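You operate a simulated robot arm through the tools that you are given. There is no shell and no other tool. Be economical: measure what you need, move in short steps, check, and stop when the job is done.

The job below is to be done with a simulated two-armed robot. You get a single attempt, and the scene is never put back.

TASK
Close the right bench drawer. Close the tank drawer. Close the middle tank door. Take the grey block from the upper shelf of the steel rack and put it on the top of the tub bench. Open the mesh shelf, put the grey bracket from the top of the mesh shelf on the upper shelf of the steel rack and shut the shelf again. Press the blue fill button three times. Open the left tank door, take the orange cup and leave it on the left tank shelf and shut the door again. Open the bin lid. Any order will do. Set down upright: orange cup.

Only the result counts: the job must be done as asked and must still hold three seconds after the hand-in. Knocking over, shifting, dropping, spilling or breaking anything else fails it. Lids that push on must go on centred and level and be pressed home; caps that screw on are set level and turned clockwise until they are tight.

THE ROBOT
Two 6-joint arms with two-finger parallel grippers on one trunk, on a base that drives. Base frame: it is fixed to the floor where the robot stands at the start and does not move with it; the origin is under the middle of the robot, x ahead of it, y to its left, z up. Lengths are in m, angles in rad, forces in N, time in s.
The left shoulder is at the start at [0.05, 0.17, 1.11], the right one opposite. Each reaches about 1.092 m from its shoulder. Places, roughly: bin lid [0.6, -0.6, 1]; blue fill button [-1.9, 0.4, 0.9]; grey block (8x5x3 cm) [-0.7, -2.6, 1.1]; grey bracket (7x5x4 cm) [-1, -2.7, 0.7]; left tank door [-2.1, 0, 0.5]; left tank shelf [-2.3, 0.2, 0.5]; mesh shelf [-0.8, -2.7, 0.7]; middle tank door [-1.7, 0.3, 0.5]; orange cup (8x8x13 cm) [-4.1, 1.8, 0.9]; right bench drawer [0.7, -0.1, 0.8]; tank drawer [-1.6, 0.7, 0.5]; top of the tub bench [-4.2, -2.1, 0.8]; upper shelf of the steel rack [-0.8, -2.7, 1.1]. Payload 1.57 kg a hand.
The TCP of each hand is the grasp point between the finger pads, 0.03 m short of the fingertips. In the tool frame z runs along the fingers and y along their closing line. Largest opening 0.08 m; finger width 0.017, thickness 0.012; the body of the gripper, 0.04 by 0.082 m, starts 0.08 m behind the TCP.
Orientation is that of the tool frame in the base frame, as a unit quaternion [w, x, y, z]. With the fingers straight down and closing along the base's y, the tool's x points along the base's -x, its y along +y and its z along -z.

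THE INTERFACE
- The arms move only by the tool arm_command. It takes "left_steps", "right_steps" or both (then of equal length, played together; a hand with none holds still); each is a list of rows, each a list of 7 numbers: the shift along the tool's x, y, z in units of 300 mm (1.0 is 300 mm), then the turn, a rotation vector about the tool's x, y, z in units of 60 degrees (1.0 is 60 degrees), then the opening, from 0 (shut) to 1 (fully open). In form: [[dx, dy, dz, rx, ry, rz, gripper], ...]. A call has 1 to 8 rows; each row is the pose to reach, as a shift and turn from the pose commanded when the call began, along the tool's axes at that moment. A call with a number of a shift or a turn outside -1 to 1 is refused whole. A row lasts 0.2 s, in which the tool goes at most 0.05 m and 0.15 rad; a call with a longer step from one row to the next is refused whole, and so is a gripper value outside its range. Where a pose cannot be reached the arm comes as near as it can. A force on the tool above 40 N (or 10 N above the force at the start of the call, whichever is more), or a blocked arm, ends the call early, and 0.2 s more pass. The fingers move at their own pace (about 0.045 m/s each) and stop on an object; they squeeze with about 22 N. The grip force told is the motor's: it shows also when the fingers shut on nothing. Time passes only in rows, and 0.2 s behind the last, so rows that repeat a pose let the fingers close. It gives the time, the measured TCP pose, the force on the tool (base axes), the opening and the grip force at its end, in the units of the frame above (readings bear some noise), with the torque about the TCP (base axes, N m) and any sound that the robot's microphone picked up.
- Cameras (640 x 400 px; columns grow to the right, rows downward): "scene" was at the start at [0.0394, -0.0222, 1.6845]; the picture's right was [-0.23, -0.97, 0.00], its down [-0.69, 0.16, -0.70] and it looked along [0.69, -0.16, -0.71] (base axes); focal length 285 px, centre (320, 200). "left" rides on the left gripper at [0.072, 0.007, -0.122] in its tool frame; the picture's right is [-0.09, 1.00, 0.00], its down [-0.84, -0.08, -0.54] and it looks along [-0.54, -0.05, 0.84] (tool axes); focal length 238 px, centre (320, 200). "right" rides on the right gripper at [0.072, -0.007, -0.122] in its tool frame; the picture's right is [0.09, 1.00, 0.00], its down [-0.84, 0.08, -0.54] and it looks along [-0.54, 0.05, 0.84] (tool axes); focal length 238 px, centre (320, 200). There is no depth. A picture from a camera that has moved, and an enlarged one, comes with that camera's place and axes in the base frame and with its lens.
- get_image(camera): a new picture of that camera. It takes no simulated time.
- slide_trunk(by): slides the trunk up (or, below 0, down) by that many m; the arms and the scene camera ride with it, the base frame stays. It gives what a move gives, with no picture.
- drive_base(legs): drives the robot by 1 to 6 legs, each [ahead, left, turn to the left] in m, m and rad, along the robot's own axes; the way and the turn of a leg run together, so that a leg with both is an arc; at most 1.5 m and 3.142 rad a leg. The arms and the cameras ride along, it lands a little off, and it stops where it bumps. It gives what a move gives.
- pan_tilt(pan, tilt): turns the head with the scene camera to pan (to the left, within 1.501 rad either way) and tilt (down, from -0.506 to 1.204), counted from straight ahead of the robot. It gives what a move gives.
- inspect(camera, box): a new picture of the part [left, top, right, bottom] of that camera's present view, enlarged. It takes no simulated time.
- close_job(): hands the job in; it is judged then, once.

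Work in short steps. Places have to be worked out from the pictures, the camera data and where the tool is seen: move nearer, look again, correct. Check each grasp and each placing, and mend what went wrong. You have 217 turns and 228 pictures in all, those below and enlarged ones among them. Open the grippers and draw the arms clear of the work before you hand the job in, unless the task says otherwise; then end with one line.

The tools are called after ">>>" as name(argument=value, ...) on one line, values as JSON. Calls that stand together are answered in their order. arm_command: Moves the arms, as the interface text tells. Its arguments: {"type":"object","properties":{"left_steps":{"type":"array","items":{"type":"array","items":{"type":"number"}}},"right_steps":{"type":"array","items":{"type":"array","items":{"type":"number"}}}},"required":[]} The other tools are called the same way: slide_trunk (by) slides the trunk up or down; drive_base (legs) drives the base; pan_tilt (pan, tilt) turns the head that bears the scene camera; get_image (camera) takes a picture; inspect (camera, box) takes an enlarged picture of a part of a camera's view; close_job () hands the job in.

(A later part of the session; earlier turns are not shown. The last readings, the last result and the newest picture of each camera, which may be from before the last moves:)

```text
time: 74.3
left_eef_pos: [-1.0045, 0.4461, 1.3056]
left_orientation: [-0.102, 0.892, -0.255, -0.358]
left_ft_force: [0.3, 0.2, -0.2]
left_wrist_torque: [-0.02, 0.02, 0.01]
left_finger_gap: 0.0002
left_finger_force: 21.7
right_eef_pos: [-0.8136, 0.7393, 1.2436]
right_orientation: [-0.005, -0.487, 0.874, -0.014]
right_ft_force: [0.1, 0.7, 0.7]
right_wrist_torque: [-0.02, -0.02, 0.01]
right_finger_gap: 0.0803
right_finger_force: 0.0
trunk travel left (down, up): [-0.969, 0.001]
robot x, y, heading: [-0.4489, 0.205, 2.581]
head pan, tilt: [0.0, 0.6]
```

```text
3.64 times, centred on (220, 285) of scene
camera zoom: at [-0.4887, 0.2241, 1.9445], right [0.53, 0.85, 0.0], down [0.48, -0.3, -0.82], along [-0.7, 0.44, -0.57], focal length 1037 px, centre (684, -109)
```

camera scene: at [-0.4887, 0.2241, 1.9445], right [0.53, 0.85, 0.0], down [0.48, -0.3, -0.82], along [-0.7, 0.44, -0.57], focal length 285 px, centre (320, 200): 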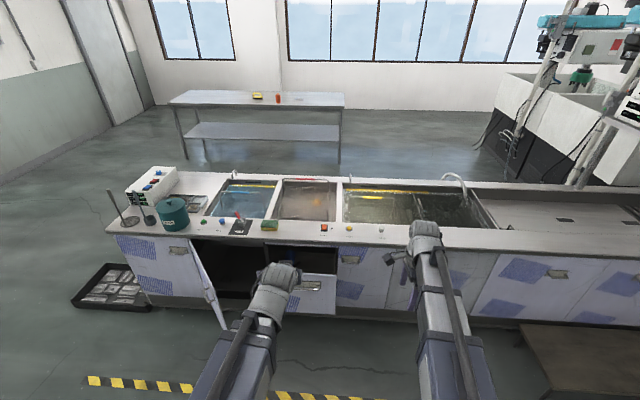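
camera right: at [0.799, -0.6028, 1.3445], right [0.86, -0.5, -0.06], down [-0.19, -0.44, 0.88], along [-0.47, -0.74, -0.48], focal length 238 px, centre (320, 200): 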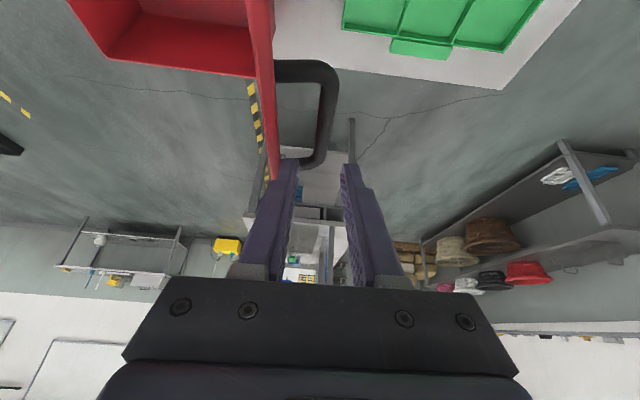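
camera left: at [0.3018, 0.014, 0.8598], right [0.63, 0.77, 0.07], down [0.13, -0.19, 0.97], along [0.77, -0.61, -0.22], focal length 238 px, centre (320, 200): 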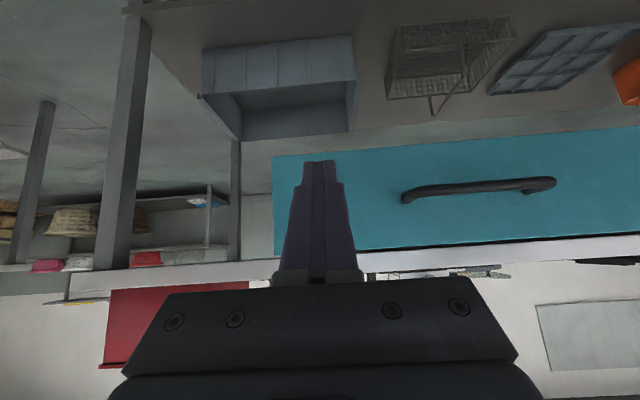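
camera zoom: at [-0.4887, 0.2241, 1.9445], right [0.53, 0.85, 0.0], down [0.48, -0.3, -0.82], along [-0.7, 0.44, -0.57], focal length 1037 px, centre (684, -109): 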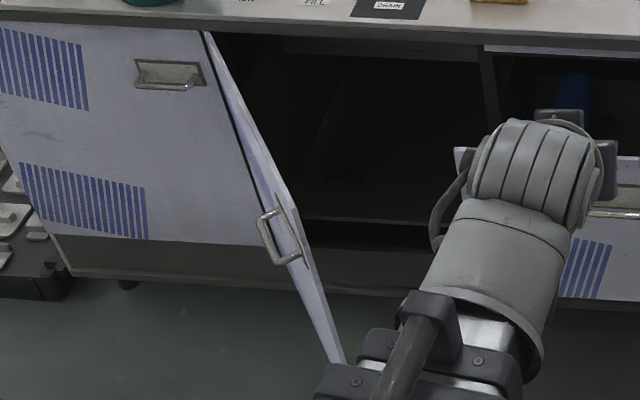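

The blue FILL button sits near [-1.89, 0.43, 0.9]; the middle door (hinged left) stands open roughly 50° and the drawer about 10–15 cm. The tank faces heading 2.527. I square up, lower the trunk to drawer height and extend the left hand.

>>> drive_base(legs=[[0, 0, -0.054]])

>>> slide_trunk(by=-0.4)

>>> slide_trunk(by=-0.36)

>>> arm_command(left_steps=[[-0.1, 0, 0.1, 0, 0, 0, 0], [-0.2, 0, 0.2, 0, 0, 0, 0], [-0.3, 0, 0.3, 0, 0, 0, 0], [-0.4, 0, 0.4, 0, 0, 0, 0], [-0.5, 0, 0.5, 0, 0, 0, 0], [-0.6, 0, 0.6, 0, 0, 0, 0], [-0.7, 0, 0.7, 0, 0, 0, 0], [-0.79, 0, 0.79, 0, 0, 0, 0]])

>>> get_image(camera="left")

>>> get_image(camera="scene")

```text
time: 75.2
left_eef_pos: [-0.9904, 0.4766, 1.3052]
left_orientation: [-0.112, 0.884, -0.28, -0.356]
left_ft_force: [-0.9, -0.7, 0.0]
left_wrist_torque: [-0.01, -0.01, 0.01]
left_finger_gap: 0.0002
left_finger_force: 21.4
right_eef_pos: [-0.7861, 0.758, 1.244]
right_orientation: [-0.004, -0.463, 0.886, -0.013]
right_ft_force: [0.8, 0.3, -0.2]
right_wrist_torque: [-0.03, -0.03, 0.0]
right_finger_gap: 0.08
right_finger_force: 0.0
trunk travel left (down, up): [-0.969, 0.001]
robot x, y, heading: [-0.4519, 0.2027, 2.531]
head pan, tilt: [0.0, 0.6]
```

```text
time: 79.0
left_eef_pos: [-0.9905, 0.477, 0.9055]
left_orientation: [-0.112, 0.885, -0.28, -0.356]
left_ft_force: [0.3, 0.0, -0.1]
left_wrist_torque: [0.05, -0.01, 0.02]
left_finger_gap: 0.0
left_finger_force: 21.4
right_eef_pos: [-0.7859, 0.7581, 0.8443]
right_orientation: [-0.005, -0.463, 0.886, -0.013]
right_ft_force: [0.9, 0.5, 0.3]
right_wrist_torque: [0.04, -0.03, 0.0]
right_finger_gap: 0.0798
right_finger_force: 0.0
trunk travel left (down, up): [-0.569, 0.401]
robot x, y, heading: [-0.4453, 0.2045, 2.527]
head pan, tilt: [0.0, 0.6]
```

```text
time: 82.5
left_eef_pos: [-0.9908, 0.4769, 0.5446]
left_orientation: [-0.112, 0.885, -0.279, -0.355]
left_ft_force: [0.1, 0.1, 0.0]
left_wrist_torque: [0.03, 0.0, -0.04]
left_finger_gap: 0.0003
left_finger_force: 21.0
right_eef_pos: [-0.7858, 0.7585, 0.4835]
right_orientation: [-0.004, -0.463, 0.886, -0.013]
right_ft_force: [0.8, -0.1, 0.6]
right_wrist_torque: [0.0, -0.01, 0.03]
right_finger_gap: 0.0801
right_finger_force: 0.0
trunk travel left (down, up): [-0.209, 0.761]
robot x, y, heading: [-0.4453, 0.2009, 2.532]
head pan, tilt: [0.0, 0.6]
```

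```text
time: 84.3
left_eef_pos: [-1.2647, 0.6687, 0.5449]
left_orientation: [-0.111, 0.885, -0.279, -0.355]
left_ft_force: [-0.6, -1.0, -0.7]
left_wrist_torque: [0.02, 0.03, -0.02]
left_finger_gap: 0.0
left_finger_force: 21.3
left hand out of reach, approached as far as the arm can: row 4, 5, 6, 7, 8
right_eef_pos: [-0.7854, 0.7581, 0.4843]
right_orientation: [-0.004, -0.462, 0.887, -0.014]
right_ft_force: [1.2, 0.3, -0.2]
right_wrist_torque: [0.02, -0.02, 0.02]
right_finger_gap: 0.0801
right_finger_force: 0.1
trunk travel left (down, up): [-0.209, 0.761]
robot x, y, heading: [-0.4476, 0.2039, 2.528]
head pan, tilt: [0.0, 0.6]
```

```text
184 pictures are left
camera left: at [-1.1578, 0.5852, 0.5835], right [-0.63, -0.78, 0.06], down [-0.14, 0.2, 0.97], along [-0.77, 0.6, -0.23], focal length 238 px, centre (320, 200)
```

left: 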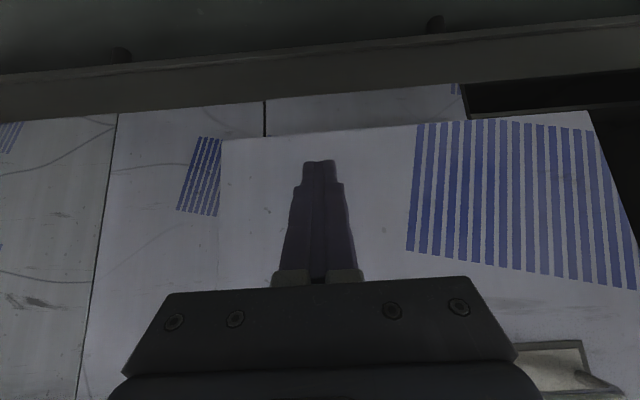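

```text
183 pictures are left
camera scene: at [-0.4873, 0.2262, 1.1846], right [0.58, 0.82, 0.0], down [0.46, -0.33, -0.83], along [-0.67, 0.47, -0.56], focal length 285 px, centre (320, 200)
```

scene: 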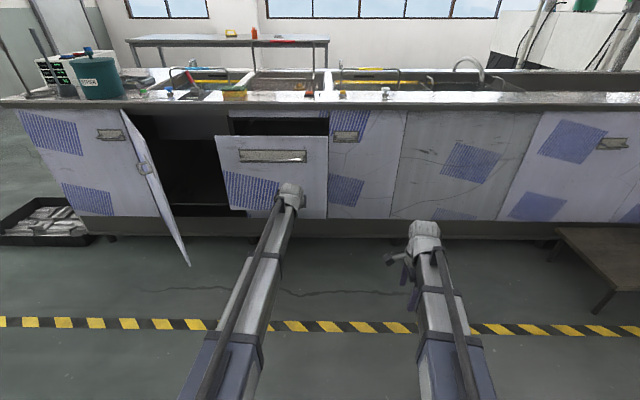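

The fingers aim at the drawer front right of centre. I drive ahead to push it shut.

>>> drive_base(legs=[[0.2, 0, 0]])

>>> drive_base(legs=[[0.12, 0, 0]])

>>> get_image(camera="scene")

```text
time: 85.9
left_eef_pos: [-1.4324, 0.7814, 0.5452]
left_orientation: [-0.111, 0.886, -0.278, -0.355]
left_ft_force: [-0.7, -0.4, 0.2]
left_wrist_torque: [-0.02, 0.04, -0.01]
left_finger_gap: 0.0
left_finger_force: 21.4
right_eef_pos: [-0.9546, 0.8735, 0.4845]
right_orientation: [-0.005, -0.465, 0.885, -0.014]
right_ft_force: [-0.1, 0.5, -0.4]
right_wrist_torque: [0.0, 0.01, 0.0]
right_finger_gap: 0.0798
right_finger_force: 0.0
trunk travel left (down, up): [-0.209, 0.761]
robot x, y, heading: [-0.6141, 0.3205, 2.532]
head pan, tilt: [0.0, 0.6]
```

```text
time: 87.1
left_eef_pos: [-1.5079, 0.8341, 0.5431]
left_orientation: [-0.108, 0.888, -0.278, -0.35]
left_ft_force: [0.8, -0.6, 0.0]
left_wrist_torque: [-0.03, -0.03, -0.02]
left_finger_gap: 0.0
left_finger_force: 21.7
right_eef_pos: [-1.0328, 0.9275, 0.4841]
right_orientation: [-0.005, -0.465, 0.885, -0.014]
right_ft_force: [-1.7, -0.4, -0.4]
right_wrist_torque: [0.03, 0.02, -0.02]
right_finger_gap: 0.0799
right_finger_force: 0.0
trunk travel left (down, up): [-0.209, 0.761]
robot x, y, heading: [-0.6933, 0.3705, 2.532]
head pan, tilt: [0.0, 0.6]
stopped in leg 1: the force on the tool passed its limit at 320 N (the readings are from after the stop); the commanded pose is now the measured one
```

```text
182 pictures are left
camera scene: at [-0.7328, 0.3978, 1.1845], right [0.57, 0.82, 0.0], down [0.46, -0.32, -0.83], along [-0.68, 0.47, -0.56], focal length 285 px, centre (320, 200)
```

scene: 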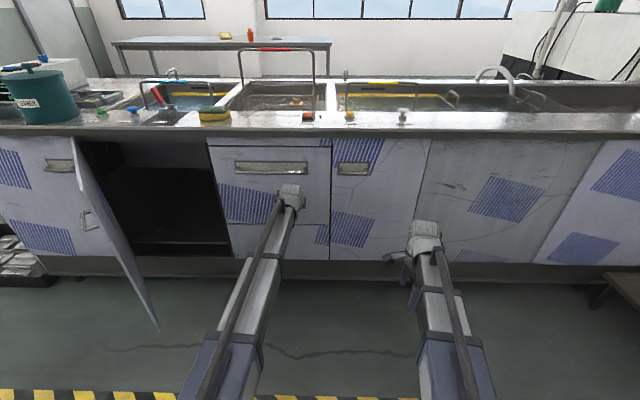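

The drawer is shut flush. The middle door's free edge is at roughly (s=-0.67, f=1.39 in tank axes), open 53°. I back off, shift left 0.57 and look before pushing the door.

>>> drive_base(legs=[[-0.5, 0, 0], [0, 0.58, 0]])

>>> get_image(camera="scene")

>>> get_image(camera="left")

```text
time: 92.9
left_eef_pos: [-1.4284, 0.076, 0.5438]
left_orientation: [-0.109, 0.888, -0.278, -0.351]
left_ft_force: [-0.2, -0.2, 0.2]
left_wrist_torque: [0.0, 0.01, 0.0]
left_finger_gap: 0.0
left_finger_force: 21.5
right_eef_pos: [-0.9539, 0.1696, 0.4842]
right_orientation: [-0.004, -0.463, 0.886, -0.013]
right_ft_force: [0.0, -1.0, -0.5]
right_wrist_torque: [0.02, 0.01, 0.02]
right_finger_gap: 0.0801
right_finger_force: 0.1
trunk travel left (down, up): [-0.209, 0.761]
robot x, y, heading: [-0.6163, -0.3859, 2.531]
head pan, tilt: [0.0, 0.6]
```

```text
181 pictures are left
camera scene: at [-0.6543, -0.3624, 1.1846], right [0.57, 0.82, 0.0], down [0.46, -0.32, -0.83], along [-0.68, 0.47, -0.56], focal length 285 px, centre (320, 200)
```

scene: 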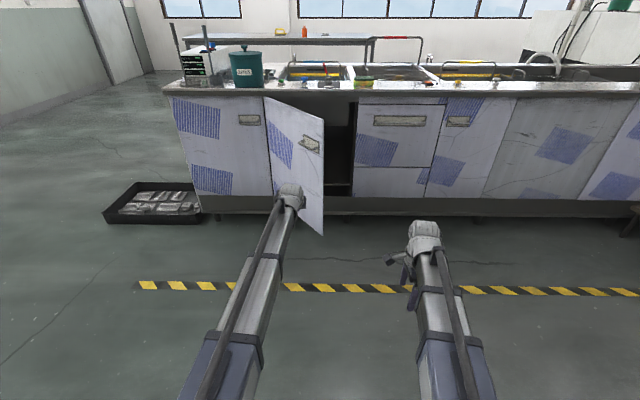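

```text
180 pictures are left
camera left: at [-1.3214, -0.0069, 0.5832], right [-0.62, -0.78, 0.06], down [-0.15, 0.2, 0.97], along [-0.77, 0.59, -0.25], focal length 238 px, centre (320, 200)
```

left: 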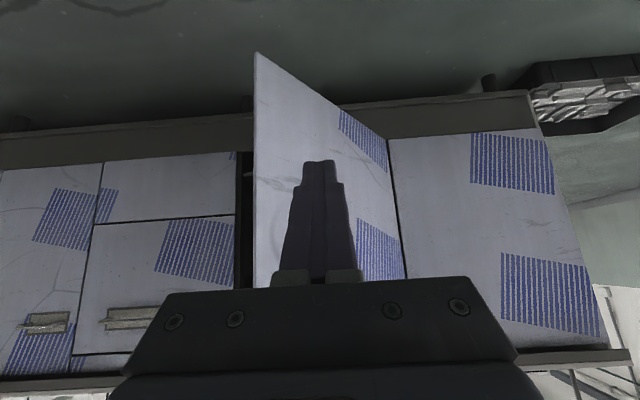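

The fingers face the outer side of the door. I drive obliquely ahead-right to swing it closed.

>>> drive_base(legs=[[0.22, -0.05, 0], [0.16, -0.09, 0]])

>>> get_image(camera="scene")

```text
time: 95.8
left_eef_pos: [-1.6604, 0.4083, 0.5442]
left_orientation: [-0.109, 0.888, -0.278, -0.351]
left_ft_force: [-0.6, -1.8, -0.4]
left_wrist_torque: [0.0, 0.01, -0.02]
left_finger_gap: 0.0002
left_finger_force: 20.8
right_eef_pos: [-1.1855, 0.5004, 0.4845]
right_orientation: [-0.005, -0.464, 0.886, -0.013]
right_ft_force: [-0.8, 0.0, -0.7]
right_wrist_torque: [-0.03, 0.0, 0.01]
right_finger_gap: 0.0802
right_finger_force: 0.0
trunk travel left (down, up): [-0.209, 0.761]
robot x, y, heading: [-0.8416, -0.0512, 2.532]
head pan, tilt: [0.0, 0.6]
```

```text
179 pictures are left
camera scene: at [-0.8848, -0.0292, 1.1846], right [0.57, 0.82, 0.0], down [0.46, -0.32, -0.83], along [-0.68, 0.47, -0.56], focal length 285 px, centre (320, 200)
```

scene: 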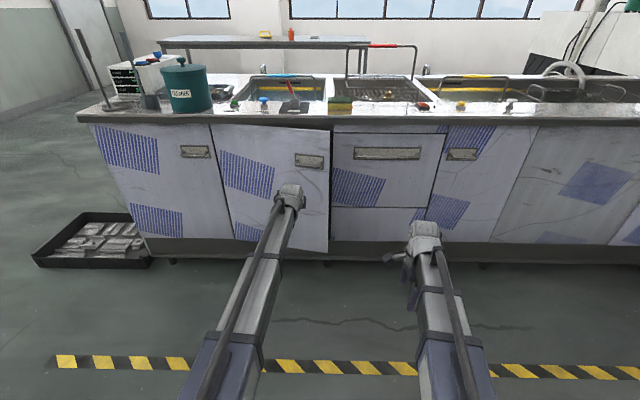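

Nearly closed; a last straight push.

>>> drive_base(legs=[[0.09, 0, 0]])

>>> drive_base(legs=[[0.05, 0, 0]])

>>> get_image(camera="scene")

```text
time: 96.9
left_eef_pos: [-1.7353, 0.4597, 0.5436]
left_orientation: [-0.11, 0.888, -0.279, -0.35]
left_ft_force: [0.3, -0.1, 0.8]
left_wrist_torque: [0.02, 0.03, 0.04]
left_finger_gap: 0.0002
left_finger_force: 21.3
right_eef_pos: [-1.2595, 0.5531, 0.4852]
right_orientation: [-0.005, -0.465, 0.885, -0.013]
right_ft_force: [0.1, 0.0, -0.8]
right_wrist_torque: [-0.02, 0.0, -0.01]
right_finger_gap: 0.0799
right_finger_force: 0.0
trunk travel left (down, up): [-0.209, 0.761]
robot x, y, heading: [-0.9238, -0.0049, 2.534]
head pan, tilt: [0.0, 0.6]
```

```text
time: 97.9
left_eef_pos: [-1.7664, 0.48, 0.5405]
left_orientation: [-0.107, 0.891, -0.278, -0.343]
left_ft_force: [0.4, -0.1, 1.0]
left_wrist_torque: [0.0, 0.0, -0.03]
left_finger_gap: 0.0001
left_finger_force: 21.2
right_eef_pos: [-1.298, 0.5778, 0.4834]
right_orientation: [-0.007, -0.465, 0.885, -0.013]
right_ft_force: [-0.2, 0.6, 0.4]
right_wrist_torque: [0.0, -0.02, -0.02]
right_finger_gap: 0.0799
right_finger_force: 0.1
trunk travel left (down, up): [-0.209, 0.761]
robot x, y, heading: [-0.9576, 0.0255, 2.533]
head pan, tilt: [0.0, 0.6]
stopped in leg 1: the force on the tool passed its limit at 57 N (the readings are from after the stop); the commanded pose is now the measured one
```

```text
178 pictures are left
camera scene: at [-0.9964, 0.0486, 1.1845], right [0.57, 0.82, 0.0], down [0.46, -0.32, -0.83], along [-0.68, 0.47, -0.56], focal length 285 px, centre (320, 200)
```

scene: 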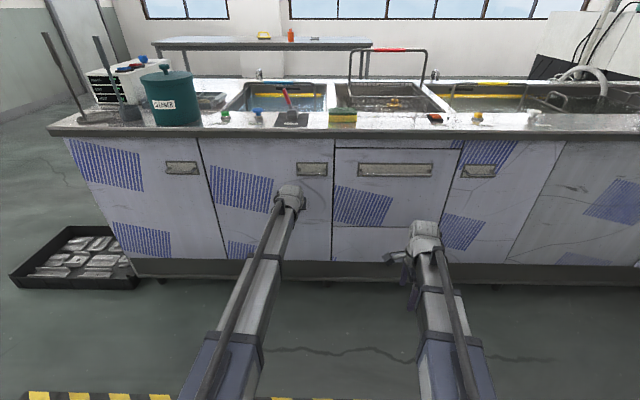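

The middle door is shut. Next the FILL button; I zoom in to locate it and the left door's handle.

>>> inspect(camera="scene", box=[40, 70, 360, 270])

>>> inspect(camera="scene", box=[200, 80, 310, 145])

```text
2.00 times, centred on (200, 170) of scene
camera zoom: at [-0.9964, 0.0486, 1.1845], right [0.57, 0.82, 0.0], down [0.46, -0.32, -0.83], along [-0.68, 0.47, -0.56], focal length 570 px, centre (560, 260)
```

zoom: 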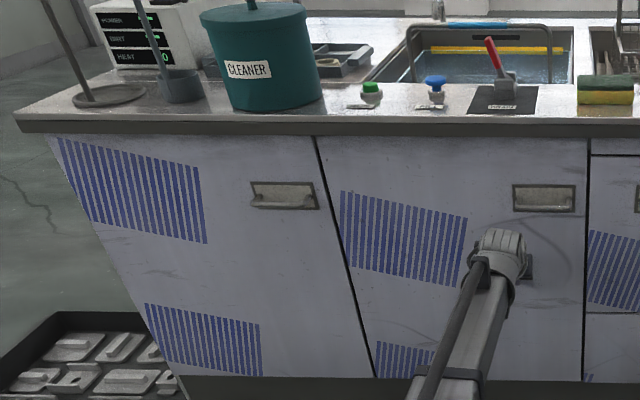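

```text
5.82 times, centred on (255, 112) of scene
camera zoom: at [-0.9964, 0.0486, 1.1845], right [0.57, 0.82, 0.0], down [0.46, -0.32, -0.83], along [-0.68, 0.47, -0.56], focal length 1659 px, centre (698, 709)
```

zoom: 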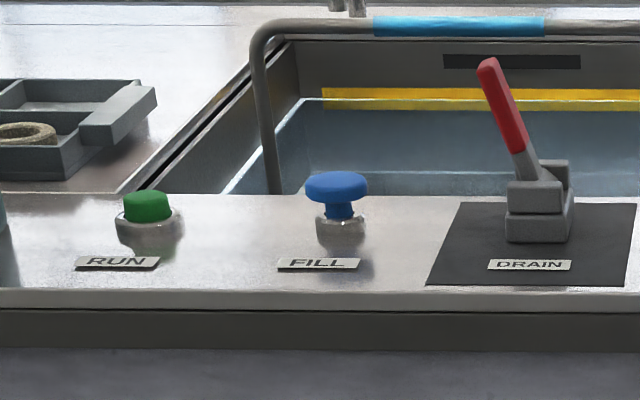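

The button top triangulates to about [-1.877, 0.42, 0.91]. I back off, raise the trunk and turn the left fingers straight down.

>>> drive_base(legs=[[-0.3, 0, 0]])

>>> slide_trunk(by=0.4)

>>> slide_trunk(by=0.13)

>>> arm_command(left_steps=[[0.094, 0, -0.037, 0, 0.117, 0, 0], [0.188, 0, -0.073, 0, 0.233, 0, 0], [0.282, 0, -0.11, 0, 0.35, 0, 0], [0.376, 0, -0.147, 0, 0.467, 0, 0], [0.47, 0, -0.183, 0, 0.583, 0, 0], [0.564, 0, -0.22, 0, 0.7, 0, 0], [0.564, 0, -0.22, 0, 0.7, 0, 0]])

```text
time: 99.9
left_eef_pos: [-1.5159, 0.3125, 0.5401]
left_orientation: [-0.108, 0.89, -0.28, -0.344]
left_ft_force: [0.2, 0.0, -0.3]
left_wrist_torque: [0.03, -0.01, 0.0]
left_finger_gap: 0.0
left_finger_force: 20.9
right_eef_pos: [-1.0478, 0.4074, 0.4837]
right_orientation: [-0.006, -0.462, 0.887, -0.013]
right_ft_force: [0.9, 0.7, 0.0]
right_wrist_torque: [-0.03, -0.02, 0.02]
right_finger_gap: 0.0799
right_finger_force: 0.0
trunk travel left (down, up): [-0.209, 0.761]
robot x, y, heading: [-0.7093, -0.1481, 2.525]
head pan, tilt: [0.0, 0.6]
```

```text
time: 103.8
left_eef_pos: [-1.5171, 0.3121, 0.94]
left_orientation: [-0.108, 0.89, -0.28, -0.344]
left_ft_force: [-0.1, -0.3, -0.4]
left_wrist_torque: [0.02, -0.02, -0.02]
left_finger_gap: 0.0
left_finger_force: 21.4
right_eef_pos: [-1.048, 0.4074, 0.883]
right_orientation: [-0.006, -0.463, 0.886, -0.014]
right_ft_force: [-0.2, -0.7, 0.1]
right_wrist_torque: [0.01, -0.03, 0.0]
right_finger_gap: 0.0803
right_finger_force: 0.0
trunk travel left (down, up): [-0.609, 0.361]
robot x, y, heading: [-0.7137, -0.1467, 2.526]
head pan, tilt: [0.0, 0.6]
```

```text
time: 105.3
left_eef_pos: [-1.5173, 0.3133, 1.0705]
left_orientation: [-0.108, 0.89, -0.28, -0.343]
left_ft_force: [0.1, -0.1, -0.3]
left_wrist_torque: [0.01, 0.0, -0.01]
left_finger_gap: 0.0002
left_finger_force: 21.9
right_eef_pos: [-1.0482, 0.4079, 1.0148]
right_orientation: [-0.006, -0.462, 0.887, -0.013]
right_ft_force: [0.6, -0.5, 0.2]
right_wrist_torque: [-0.01, 0.04, 0.03]
right_finger_gap: 0.08
right_finger_force: 0.0
trunk travel left (down, up): [-0.739, 0.231]
robot x, y, heading: [-0.7109, -0.1428, 2.528]
head pan, tilt: [0.0, 0.6]
```

```text
time: 106.9
left_eef_pos: [-1.3781, 0.2143, 1.0141]
left_orientation: [0.0, 0.954, -0.3, -0.001]
left_ft_force: [-0.1, 0.8, -0.1]
left_wrist_torque: [-0.03, -0.01, 0.01]
left_finger_gap: 0.0002
left_finger_force: 21.0
left hand out of reach, approached as far as the arm can: row 1, 2, 3, 4, 6, 7
right_eef_pos: [-1.0487, 0.4072, 1.0146]
right_orientation: [-0.006, -0.463, 0.886, -0.014]
right_ft_force: [0.7, 0.4, 0.5]
right_wrist_torque: [0.0, -0.02, -0.01]
right_finger_gap: 0.08
right_finger_force: 0.1
trunk travel left (down, up): [-0.739, 0.231]
robot x, y, heading: [-0.7112, -0.1461, 2.529]
head pan, tilt: [0.0, 0.6]
```

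I drive so the left hand comes just short of the button, then look from the hand camera.

>>> drive_base(legs=[[0, 0.118, 0], [0.46, 0, 0]])

>>> get_image(camera="left")

>>> get_image(camera="scene")

```text
time: 110.5
left_eef_pos: [-1.8263, 0.3762, 1.0133]
left_orientation: [0.0, 0.955, -0.296, 0.0]
left_ft_force: [-0.4, 0.0, -0.4]
left_wrist_torque: [-0.01, -0.02, -0.03]
left_finger_gap: 0.0
left_finger_force: 20.5
right_eef_pos: [-1.4973, 0.5726, 1.0145]
right_orientation: [-0.005, -0.466, 0.885, -0.013]
right_ft_force: [-0.8, -0.7, 0.5]
right_wrist_torque: [0.04, 0.02, -0.01]
right_finger_gap: 0.0799
right_finger_force: 0.0
trunk travel left (down, up): [-0.739, 0.231]
robot x, y, heading: [-1.1559, 0.0172, 2.536]
head pan, tilt: [0.0, 0.6]
```

```text
175 pictures are left
camera left: at [-1.7715, 0.3308, 1.1352], right [-0.64, -0.77, 0.0], down [-0.64, 0.54, 0.54], along [-0.42, 0.35, -0.84], focal length 238 px, centre (320, 200)
```

left: 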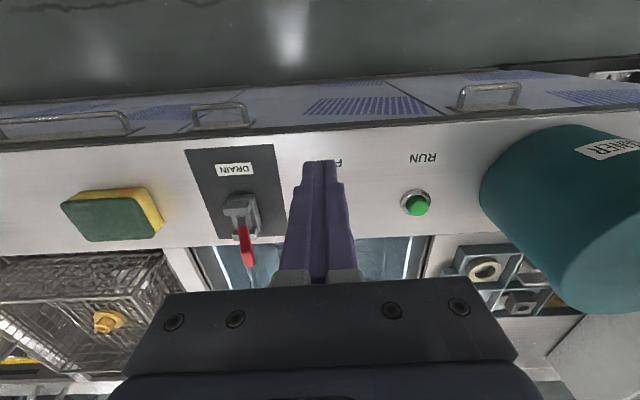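

```text
174 pictures are left
camera scene: at [-1.1959, 0.043, 1.7145], right [0.57, 0.82, 0.0], down [0.46, -0.32, -0.82], along [-0.68, 0.47, -0.57], focal length 285 px, centre (320, 200)
```

scene: 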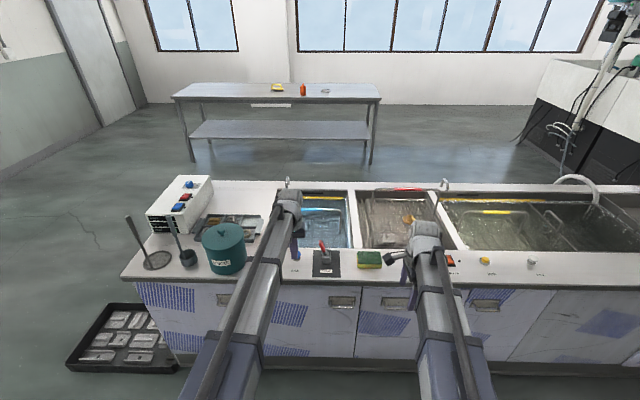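

The fingers hide the button; I shift the hand 7 cm right for a clear look.

>>> arm_command(left_steps=[[0, -0.12, 0, 0, 0, 0, 0], [0, -0.233, 0, 0, 0, 0, 0]])

>>> get_image(camera="left")

```text
time: 111.1
left_eef_pos: [-1.7852, 0.4337, 1.0146]
left_orientation: [0.001, 0.955, -0.296, -0.001]
left_ft_force: [-0.6, 0.1, 0.9]
left_wrist_torque: [0.01, 0.03, -0.02]
left_finger_gap: 0.0001
left_finger_force: 21.3
right_eef_pos: [-1.4981, 0.5714, 1.014]
right_orientation: [-0.006, -0.465, 0.885, -0.013]
right_ft_force: [0.3, -0.7, 0.0]
right_wrist_torque: [-0.01, -0.03, 0.01]
right_finger_gap: 0.0801
right_finger_force: 0.1
trunk travel left (down, up): [-0.739, 0.231]
robot x, y, heading: [-1.1549, 0.0176, 2.535]
head pan, tilt: [0.0, 0.6]
```

```text
173 pictures are left
camera left: at [-1.7308, 0.3877, 1.1358], right [-0.64, -0.77, 0.0], down [-0.64, 0.54, 0.54], along [-0.42, 0.35, -0.84], focal length 238 px, centre (320, 200)
```

left: 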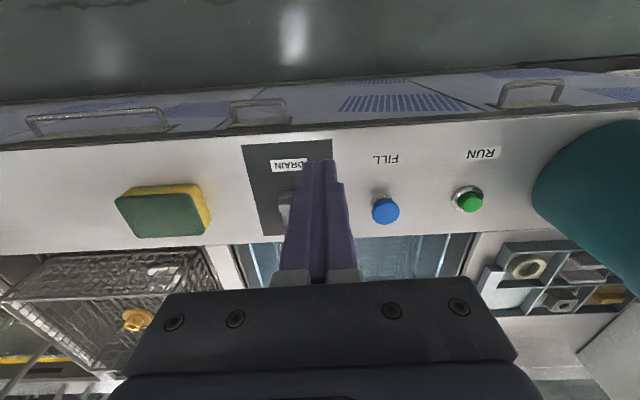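

The button is 9 cm ahead and 6.8 cm left of the hand. I move over it and lower to just above.

>>> arm_command(left_steps=[[-0.1, 0.075, 0, 0, 0, 0, 0], [-0.2, 0.15, 0, 0, 0, 0, 0], [-0.302, 0.226, 0, 0, 0, 0, 0]])

>>> slide_trunk(by=-0.055)

>>> inspect(camera="scene", box=[220, 170, 380, 290])

>>> get_image(camera="left")

```text
time: 111.9
left_eef_pos: [-1.8999, 0.4288, 1.0139]
left_orientation: [0.001, 0.955, -0.297, -0.001]
left_ft_force: [0.1, 0.5, -0.8]
left_wrist_torque: [0.01, -0.03, 0.0]
left_finger_gap: 0.0
left_finger_force: 21.5
right_eef_pos: [-1.4981, 0.5721, 1.0145]
right_orientation: [-0.005, -0.466, 0.885, -0.014]
right_ft_force: [-0.9, 0.2, 0.4]
right_wrist_torque: [0.01, 0.02, 0.0]
right_finger_gap: 0.0799
right_finger_force: 0.1
trunk travel left (down, up): [-0.739, 0.231]
robot x, y, heading: [-1.1548, 0.0193, 2.535]
head pan, tilt: [0.0, 0.6]
```

```text
time: 112.9
left_eef_pos: [-1.901, 0.4289, 0.9593]
left_orientation: [0.0, 0.955, -0.297, -0.002]
left_ft_force: [0.0, -0.6, 0.4]
left_wrist_torque: [0.0, -0.02, 0.0]
left_finger_gap: 0.0003
left_finger_force: 20.8
right_eef_pos: [-1.4981, 0.5715, 0.9593]
right_orientation: [-0.006, -0.466, 0.885, -0.013]
right_ft_force: [-0.4, 0.1, 0.1]
right_wrist_torque: [0.02, -0.03, -0.01]
right_finger_gap: 0.08
right_finger_force: 0.0
trunk travel left (down, up): [-0.684, 0.286]
robot x, y, heading: [-1.1538, 0.0215, 2.532]
head pan, tilt: [0.0, 0.6]
```

```text
3.33 times, centred on (300, 230) of scene
camera zoom: at [-1.1947, 0.0422, 1.6596], right [0.57, 0.82, 0.0], down [0.46, -0.32, -0.83], along [-0.68, 0.47, -0.56], focal length 951 px, centre (387, 100)
```

zoom: 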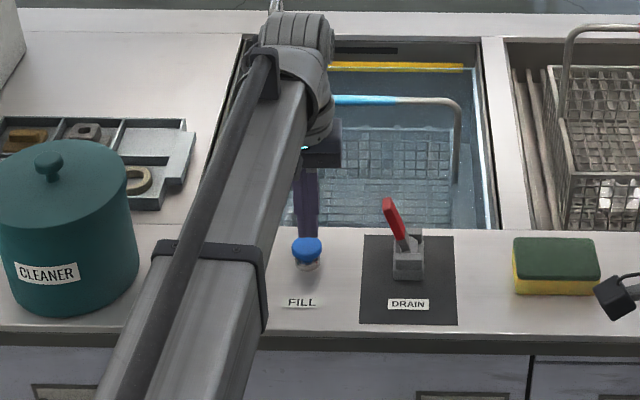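

```text
171 pictures are left
camera left: at [-1.8449, 0.3821, 1.0809], right [-0.64, -0.77, 0.0], down [-0.64, 0.54, 0.54], along [-0.42, 0.35, -0.84], focal length 238 px, centre (320, 200)
```

left: 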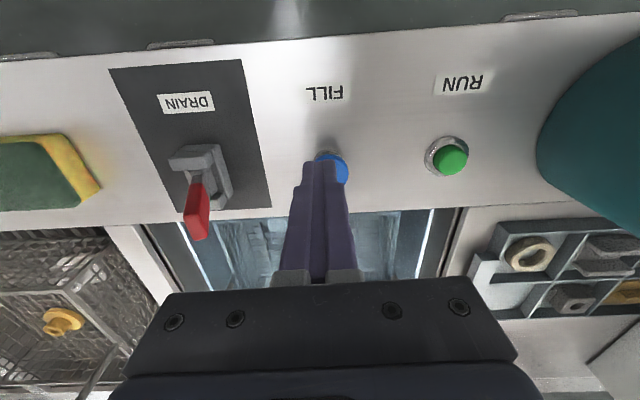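

The button is about 1 cm ahead and 0.7 cm left of the tip line. I correct and press down with the trunk.

>>> arm_command(left_steps=[[-0.035, 0.025, 0, 0, 0, 0, 0], [-0.035, 0.025, 0, 0, 0, 0, 0]])

>>> slide_trunk(by=-0.025)

>>> inspect(camera="left", box=[260, 120, 400, 220])

```text
time: 113.5
left_eef_pos: [-1.9135, 0.4273, 0.9587]
left_orientation: [0.0, 0.955, -0.296, -0.001]
left_ft_force: [-0.9, 1.0, -0.8]
left_wrist_torque: [0.03, 0.0, 0.01]
left_finger_gap: 0.0
left_finger_force: 21.3
right_eef_pos: [-1.4983, 0.5729, 0.9581]
right_orientation: [-0.006, -0.465, 0.885, -0.013]
right_ft_force: [0.9, 0.7, -0.3]
right_wrist_torque: [-0.03, -0.01, 0.03]
right_finger_gap: 0.0799
right_finger_force: 0.0
trunk travel left (down, up): [-0.684, 0.286]
robot x, y, heading: [-1.1557, 0.0206, 2.535]
head pan, tilt: [0.0, 0.6]
```

```text
time: 114.2
left_eef_pos: [-1.9137, 0.4272, 0.933]
left_orientation: [0.001, 0.955, -0.297, -0.001]
left_ft_force: [0.2, -0.3, -0.4]
left_wrist_torque: [-0.02, 0.0, 0.02]
left_finger_gap: 0.0
left_finger_force: 21.6
right_eef_pos: [-1.4975, 0.5719, 0.9335]
right_orientation: [-0.006, -0.466, 0.885, -0.013]
right_ft_force: [-0.7, 0.0, 0.4]
right_wrist_torque: [0.02, 0.01, 0.04]
right_finger_gap: 0.0798
right_finger_force: 0.0
trunk travel left (down, up): [-0.659, 0.311]
robot x, y, heading: [-1.1555, 0.0171, 2.531]
head pan, tilt: [0.0, 0.6]
```

```text
4.00 times, centred on (330, 170) of left
camera zoom: at [-1.8582, 0.3816, 1.0558], right [-0.64, -0.77, 0.0], down [-0.64, 0.54, 0.54], along [-0.42, 0.35, -0.84], focal length 953 px, centre (280, 320)
```

zoom: 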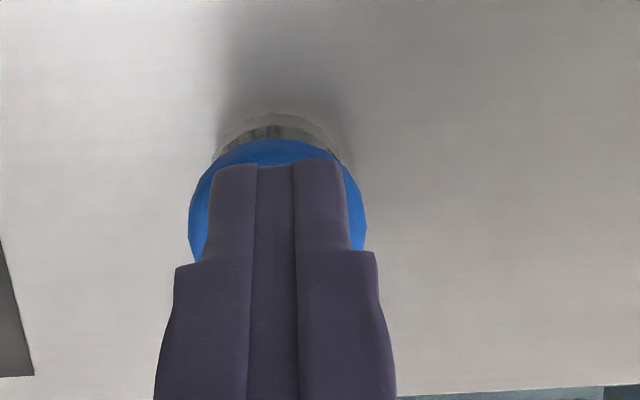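

Well aligned over the button, no contact yet. I press down in small steps.

>>> slide_trunk(by=-0.01)

>>> slide_trunk(by=-0.008)

```text
time: 114.8
left_eef_pos: [-1.9136, 0.4269, 0.923]
left_orientation: [0.0, 0.955, -0.297, -0.002]
left_ft_force: [0.1, -0.3, 0.5]
left_wrist_torque: [-0.02, 0.0, 0.0]
left_finger_gap: 0.0001
left_finger_force: 21.5
right_eef_pos: [-1.4984, 0.5712, 0.925]
right_orientation: [-0.006, -0.466, 0.885, -0.013]
right_ft_force: [-0.9, 0.9, -0.7]
right_wrist_torque: [0.03, -0.04, 0.02]
right_finger_gap: 0.0801
right_finger_force: 0.1
trunk travel left (down, up): [-0.649, 0.321]
robot x, y, heading: [-1.1589, 0.018, 2.538]
head pan, tilt: [0.0, 0.6]
```

```text
time: 115.3
left_eef_pos: [-1.9129, 0.4282, 0.9165]
left_orientation: [0.0, 0.955, -0.297, -0.002]
left_ft_force: [-0.2, 0.4, 1.5]
left_wrist_torque: [0.02, 0.01, 0.01]
left_finger_gap: 0.0
left_finger_force: 20.8
right_eef_pos: [-1.4975, 0.5717, 0.9164]
right_orientation: [-0.006, -0.466, 0.885, -0.014]
right_ft_force: [1.1, 0.4, -0.1]
right_wrist_torque: [0.02, -0.02, -0.01]
right_finger_gap: 0.0799
right_finger_force: 0.1
trunk travel left (down, up): [-0.641, 0.329]
robot x, y, heading: [-1.1547, 0.0206, 2.536]
head pan, tilt: [0.0, 0.6]
```

A slight contact begins; further down.

>>> slide_trunk(by=-0.005)

>>> slide_trunk(by=-0.005)

>>> inspect(camera="left", box=[260, 120, 400, 220])

```text
time: 115.9
left_eef_pos: [-1.9126, 0.4276, 0.9117]
left_orientation: [0.0, 0.955, -0.297, -0.003]
left_ft_force: [-1.0, 0.1, 3.6]
left_wrist_torque: [0.03, 0.05, 0.01]
left_finger_gap: 0.0
left_finger_force: 21.6
right_eef_pos: [-1.4966, 0.5713, 0.9104]
right_orientation: [-0.006, -0.466, 0.885, -0.013]
right_ft_force: [-0.5, -0.1, 0.5]
right_wrist_torque: [0.03, -0.02, 0.02]
right_finger_gap: 0.08
right_finger_force: 0.0
trunk travel left (down, up): [-0.636, 0.334]
robot x, y, heading: [-1.1566, 0.0175, 2.528]
head pan, tilt: [0.0, 0.6]
heard: click
```

```text
time: 116.4
left_eef_pos: [-1.9122, 0.4272, 0.9068]
left_orientation: [-0.001, 0.955, -0.298, -0.002]
left_ft_force: [-6.4, 2.9, 23.9]
left_wrist_torque: [0.24, 0.39, 0.0]
left_finger_gap: 0.0
left_finger_force: 21.3
right_eef_pos: [-1.4947, 0.5705, 0.9078]
right_orientation: [-0.006, -0.465, 0.885, -0.014]
right_ft_force: [-0.3, -0.7, -0.2]
right_wrist_torque: [0.0, 0.03, 0.02]
right_finger_gap: 0.0801
right_finger_force: 0.1
trunk travel left (down, up): [-0.631, 0.339]
robot x, y, heading: [-1.1574, 0.0179, 2.538]
head pan, tilt: [0.0, 0.6]
```

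```text
4.00 times, centred on (330, 170) of left
camera zoom: at [-1.8579, 0.3814, 1.029], right [-0.64, -0.77, 0.0], down [-0.64, 0.54, 0.55], along [-0.42, 0.35, -0.84], focal length 953 px, centre (280, 320)
```

zoom: 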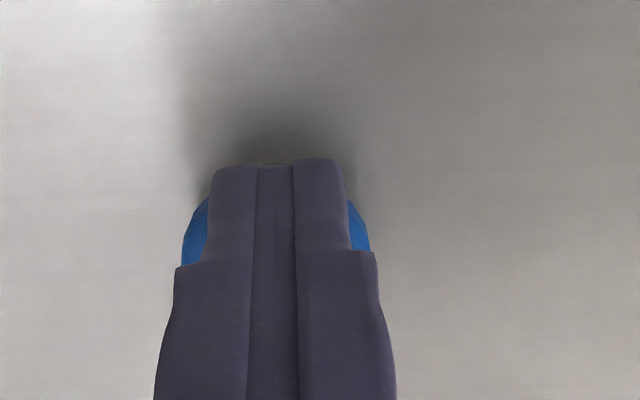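

First click heard. I release fully and press twice more.

>>> slide_trunk(by=0.028)

>>> slide_trunk(by=-0.026)

>>> slide_trunk(by=0.026)

>>> slide_trunk(by=-0.026)

>>> slide_trunk(by=0.1)

```text
time: 117.2
left_eef_pos: [-1.9138, 0.4274, 0.9339]
left_orientation: [0.001, 0.955, -0.297, -0.002]
left_ft_force: [0.4, -0.5, 0.5]
left_wrist_torque: [-0.01, -0.02, -0.01]
left_finger_gap: 0.0
left_finger_force: 21.0
right_eef_pos: [-1.4967, 0.5716, 0.9332]
right_orientation: [-0.006, -0.466, 0.885, -0.014]
right_ft_force: [-0.2, -0.2, 0.1]
right_wrist_torque: [-0.02, 0.01, 0.01]
right_finger_gap: 0.0799
right_finger_force: 0.1
trunk travel left (down, up): [-0.659, 0.311]
robot x, y, heading: [-1.1509, 0.0145, 2.541]
head pan, tilt: [0.0, 0.6]
```

```text
time: 117.9
left_eef_pos: [-1.9134, 0.428, 0.9083]
left_orientation: [0.0, 0.955, -0.296, -0.002]
left_ft_force: [-3.6, 2.6, 15.9]
left_wrist_torque: [0.13, 0.23, -0.01]
left_finger_gap: 0.0002
left_finger_force: 21.1
right_eef_pos: [-1.4966, 0.572, 0.9093]
right_orientation: [-0.006, -0.466, 0.885, -0.013]
right_ft_force: [1.0, -0.5, 0.6]
right_wrist_torque: [-0.02, -0.04, 0.01]
right_finger_gap: 0.0798
right_finger_force: 0.0
trunk travel left (down, up): [-0.633, 0.337]
robot x, y, heading: [-1.1498, 0.0199, 2.538]
head pan, tilt: [0.0, 0.6]
heard: click
```

```text
time: 118.6
left_eef_pos: [-1.914, 0.4279, 0.9345]
left_orientation: [0.001, 0.955, -0.296, -0.001]
left_ft_force: [-0.4, -0.2, -1.2]
left_wrist_torque: [0.0, 0.0, -0.01]
left_finger_gap: 0.0001
left_finger_force: 21.9
right_eef_pos: [-1.4975, 0.5722, 0.9346]
right_orientation: [-0.005, -0.466, 0.885, -0.013]
right_ft_force: [-0.4, 0.0, -0.5]
right_wrist_torque: [-0.01, 0.0, 0.01]
right_finger_gap: 0.0801
right_finger_force: 0.0
trunk travel left (down, up): [-0.659, 0.311]
robot x, y, heading: [-1.1551, 0.02, 2.536]
head pan, tilt: [0.0, 0.6]
```

```text
time: 119.3
left_eef_pos: [-1.9133, 0.4279, 0.9084]
left_orientation: [0.001, 0.955, -0.296, -0.003]
left_ft_force: [-3.4, 2.6, 15.1]
left_wrist_torque: [0.12, 0.17, -0.01]
left_finger_gap: 0.0
left_finger_force: 21.3
right_eef_pos: [-1.4979, 0.5724, 0.9082]
right_orientation: [-0.006, -0.466, 0.885, -0.013]
right_ft_force: [0.2, -0.1, -0.2]
right_wrist_torque: [-0.02, -0.01, -0.01]
right_finger_gap: 0.08
right_finger_force: 0.0
trunk travel left (down, up): [-0.633, 0.337]
robot x, y, heading: [-1.1561, 0.0204, 2.534]
head pan, tilt: [0.0, 0.6]
heard: click
```

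```text
time: 120.6
left_eef_pos: [-1.9128, 0.4282, 1.0074]
left_orientation: [0.001, 0.955, -0.297, -0.001]
left_ft_force: [0.2, -0.1, 0.6]
left_wrist_torque: [-0.03, -0.02, 0.02]
left_finger_gap: 0.0002
left_finger_force: 21.5
right_eef_pos: [-1.497, 0.5724, 1.0084]
right_orientation: [-0.006, -0.465, 0.885, -0.013]
right_ft_force: [0.0, 0.3, 0.1]
right_wrist_torque: [-0.01, -0.02, -0.01]
right_finger_gap: 0.0797
right_finger_force: 0.0
trunk travel left (down, up): [-0.733, 0.237]
robot x, y, heading: [-1.1542, 0.019, 2.534]
head pan, tilt: [0.0, 0.6]
```

Three clicks heard. Now the left tank door: its bar handle is near s=-1.03, z≈0.72. I back away and reorient the left hand to point forward with the fingers closing vertically.

>>> drive_base(legs=[[-0.5, 0, 0], [0, 0.28, 0]])

>>> arm_command(left_steps=[[0.002, 0.035, -0.035, -0.082, -0.082, 0.082, 0], [0.004, 0.07, -0.07, -0.165, -0.165, 0.165, 0], [0.006, 0.104, -0.104, -0.247, -0.247, 0.247, 0.2], [0.009, 0.138, -0.138, -0.33, -0.33, 0.33, 0.4], [0.011, 0.173, -0.173, -0.412, -0.412, 0.412, 0.6], [0.013, 0.207, -0.207, -0.495, -0.495, 0.495, 0.8], [0.015, 0.242, -0.242, -0.577, -0.577, 0.577, 1]])

>>> arm_command(left_steps=[[-0.069, 0.035, -0.035, -0.082, -0.082, 0.082, 1], [-0.139, 0.07, -0.07, -0.165, -0.165, 0.165, 1], [-0.208, 0.104, -0.104, -0.247, -0.247, 0.247, 1], [-0.277, 0.138, -0.138, -0.33, -0.33, 0.33, 1], [-0.346, 0.173, -0.173, -0.412, -0.412, 0.412, 1], [-0.416, 0.207, -0.207, -0.495, -0.495, 0.495, 1], [-0.485, 0.242, -0.242, -0.577, -0.577, 0.577, 1]])

>>> get_image(camera="scene")

```text
time: 125.2
left_eef_pos: [-1.664, -0.1006, 1.0083]
left_orientation: [0.0, 0.956, -0.292, -0.002]
left_ft_force: [0.2, -0.5, 0.1]
left_wrist_torque: [0.04, 0.01, 0.0]
left_finger_gap: 0.0
left_finger_force: 21.0
right_eef_pos: [-1.2485, 0.0485, 1.0084]
right_orientation: [-0.005, -0.47, 0.883, -0.013]
right_ft_force: [0.1, 0.2, 0.5]
right_wrist_torque: [0.01, -0.02, -0.02]
right_finger_gap: 0.0801
right_finger_force: 0.1
trunk travel left (down, up): [-0.733, 0.237]
robot x, y, heading: [-0.9013, -0.5041, 2.542]
head pan, tilt: [0.0, 0.6]
```

```text
time: 126.8
left_eef_pos: [-1.7006, -0.1621, 1.0827]
left_orientation: [0.192, 0.743, -0.529, -0.361]
left_ft_force: [0.1, -0.2, 0.2]
left_wrist_torque: [-0.02, 0.0, -0.02]
left_finger_gap: 0.0799
left_finger_force: 0.1
left hand out of reach, approached as far as the arm can: row 1, 2, 3, 4, 5, 6
right_eef_pos: [-1.2478, 0.0489, 1.007]
right_orientation: [-0.007, -0.471, 0.882, -0.013]
right_ft_force: [-0.9, -0.5, 0.5]
right_wrist_torque: [-0.02, 0.01, 0.02]
right_finger_gap: 0.0798
right_finger_force: 0.1
trunk travel left (down, up): [-0.733, 0.237]
robot x, y, heading: [-0.8982, -0.5001, 2.542]
head pan, tilt: [0.0, 0.6]
```

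```text
time: 128.4
left_eef_pos: [-1.72, -0.0591, 1.2284]
left_orientation: [-0.332, -0.332, 0.624, 0.625]
left_ft_force: [0.9, 0.5, 0.6]
left_wrist_torque: [0.03, -0.01, -0.03]
left_finger_gap: 0.0798
left_finger_force: 0.1
right_eef_pos: [-1.2497, 0.0493, 1.0094]
right_orientation: [-0.006, -0.47, 0.882, -0.014]
right_ft_force: [-0.1, 0.2, -0.1]
right_wrist_torque: [-0.01, -0.01, 0.0]
right_finger_gap: 0.0801
right_finger_force: 0.0
trunk travel left (down, up): [-0.733, 0.237]
robot x, y, heading: [-0.9029, -0.5043, 2.546]
head pan, tilt: [0.0, 0.6]
```

```text
168 pictures are left
camera scene: at [-0.9411, -0.4772, 1.7085], right [0.56, 0.83, 0.0], down [0.47, -0.32, -0.82], along [-0.68, 0.46, -0.57], focal length 285 px, centre (320, 200)
```

scene: 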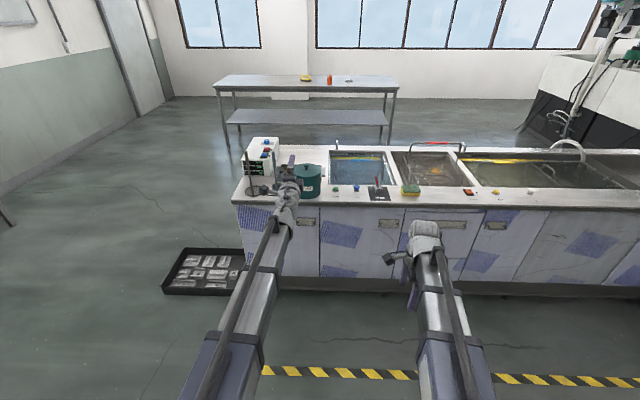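

The hand points forward at handle's lateral position. I lower the trunk to handle height and look.

>>> slide_trunk(by=-0.4)

>>> slide_trunk(by=-0.11)

>>> get_image(camera="left")

>>> get_image(camera="scene")

```text
time: 132.2
left_eef_pos: [-1.7185, -0.0595, 0.8279]
left_orientation: [-0.332, -0.333, 0.624, 0.624]
left_ft_force: [0.4, -0.1, 0.5]
left_wrist_torque: [0.01, 0.04, -0.02]
left_finger_gap: 0.0801
left_finger_force: 0.1
right_eef_pos: [-1.2485, 0.049, 0.6074]
right_orientation: [-0.005, -0.47, 0.882, -0.013]
right_ft_force: [0.2, -0.1, -1.0]
right_wrist_torque: [-0.03, 0.0, 0.0]
right_finger_gap: 0.0801
right_finger_force: 0.1
trunk travel left (down, up): [-0.333, 0.637]
robot x, y, heading: [-0.9001, -0.5001, 2.549]
head pan, tilt: [0.0, 0.6]
```

```text
time: 133.6
left_eef_pos: [-1.7194, -0.0593, 0.719]
left_orientation: [-0.332, -0.333, 0.624, 0.624]
left_ft_force: [0.0, 0.0, -0.9]
left_wrist_torque: [0.02, -0.03, 0.01]
left_finger_gap: 0.0802
left_finger_force: 0.0
right_eef_pos: [-1.2497, 0.0491, 0.4977]
right_orientation: [-0.006, -0.47, 0.882, -0.013]
right_ft_force: [0.3, -0.3, 1.5]
right_wrist_torque: [0.06, 0.01, 0.05]
right_finger_gap: 0.0802
right_finger_force: 0.1
trunk travel left (down, up): [-0.223, 0.747]
robot x, y, heading: [-0.9006, -0.5009, 2.544]
head pan, tilt: [0.0, 0.6]
```

```text
167 pictures are left
camera left: at [-1.6591, -0.1869, 0.7248], right [0.05, 0.08, 1.0], down [0.92, 0.39, -0.08], along [-0.4, 0.92, -0.05], focal length 238 px, centre (320, 200)
```

left: 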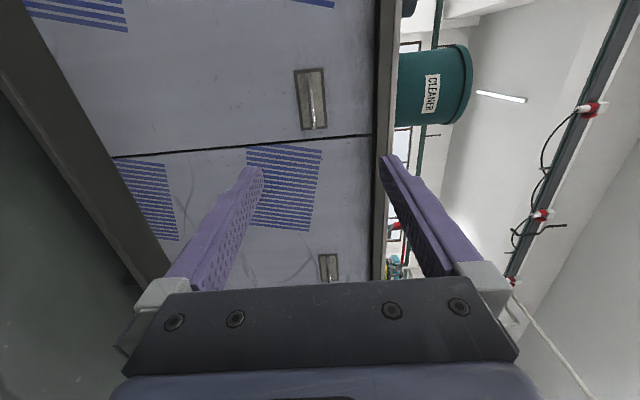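

```text
166 pictures are left
camera scene: at [-0.9409, -0.4772, 1.1986], right [0.56, 0.83, 0.0], down [0.47, -0.32, -0.83], along [-0.68, 0.46, -0.56], focal length 285 px, centre (320, 200)
```

scene: 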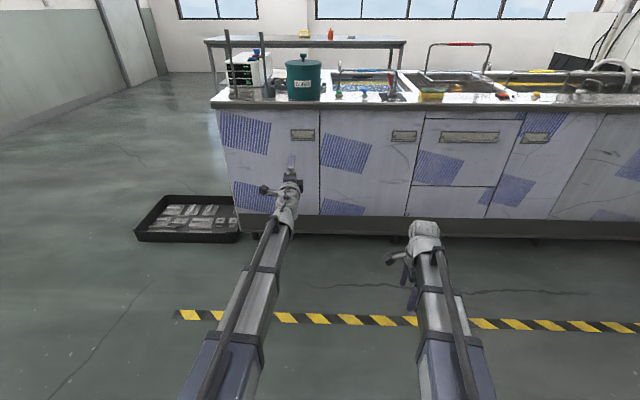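

The handle lies straight ahead of the hand at about z 0.705. I zoom in on its shape.

>>> inspect(camera="left", box=[270, 50, 360, 150])

>>> inspect(camera="scene", box=[270, 110, 340, 160])

```text
4.00 times, centred on (315, 100) of left
camera zoom: at [-1.6591, -0.1869, 0.7248], right [0.05, 0.08, 1.0], down [0.92, 0.39, -0.08], along [-0.4, 0.92, -0.05], focal length 953 px, centre (340, 600)
```

zoom: 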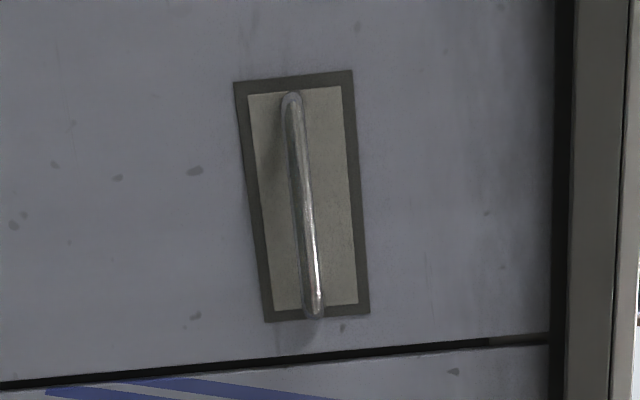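

```text
8.00 times, centred on (305, 135) of scene
camera zoom: at [-0.9409, -0.4772, 1.1986], right [0.56, 0.83, 0.0], down [0.47, -0.32, -0.83], along [-0.68, 0.46, -0.56], focal length 2282 px, centre (440, 720)
```

zoom: 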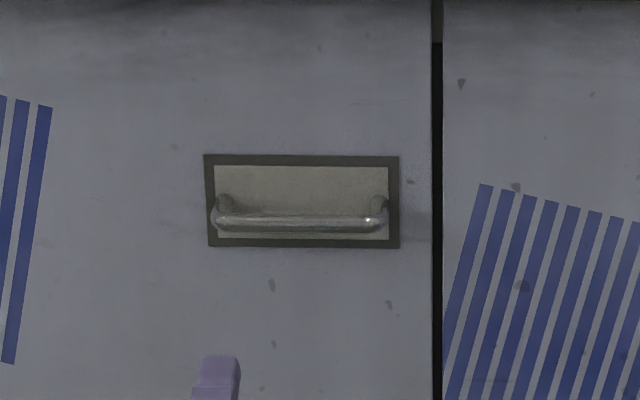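

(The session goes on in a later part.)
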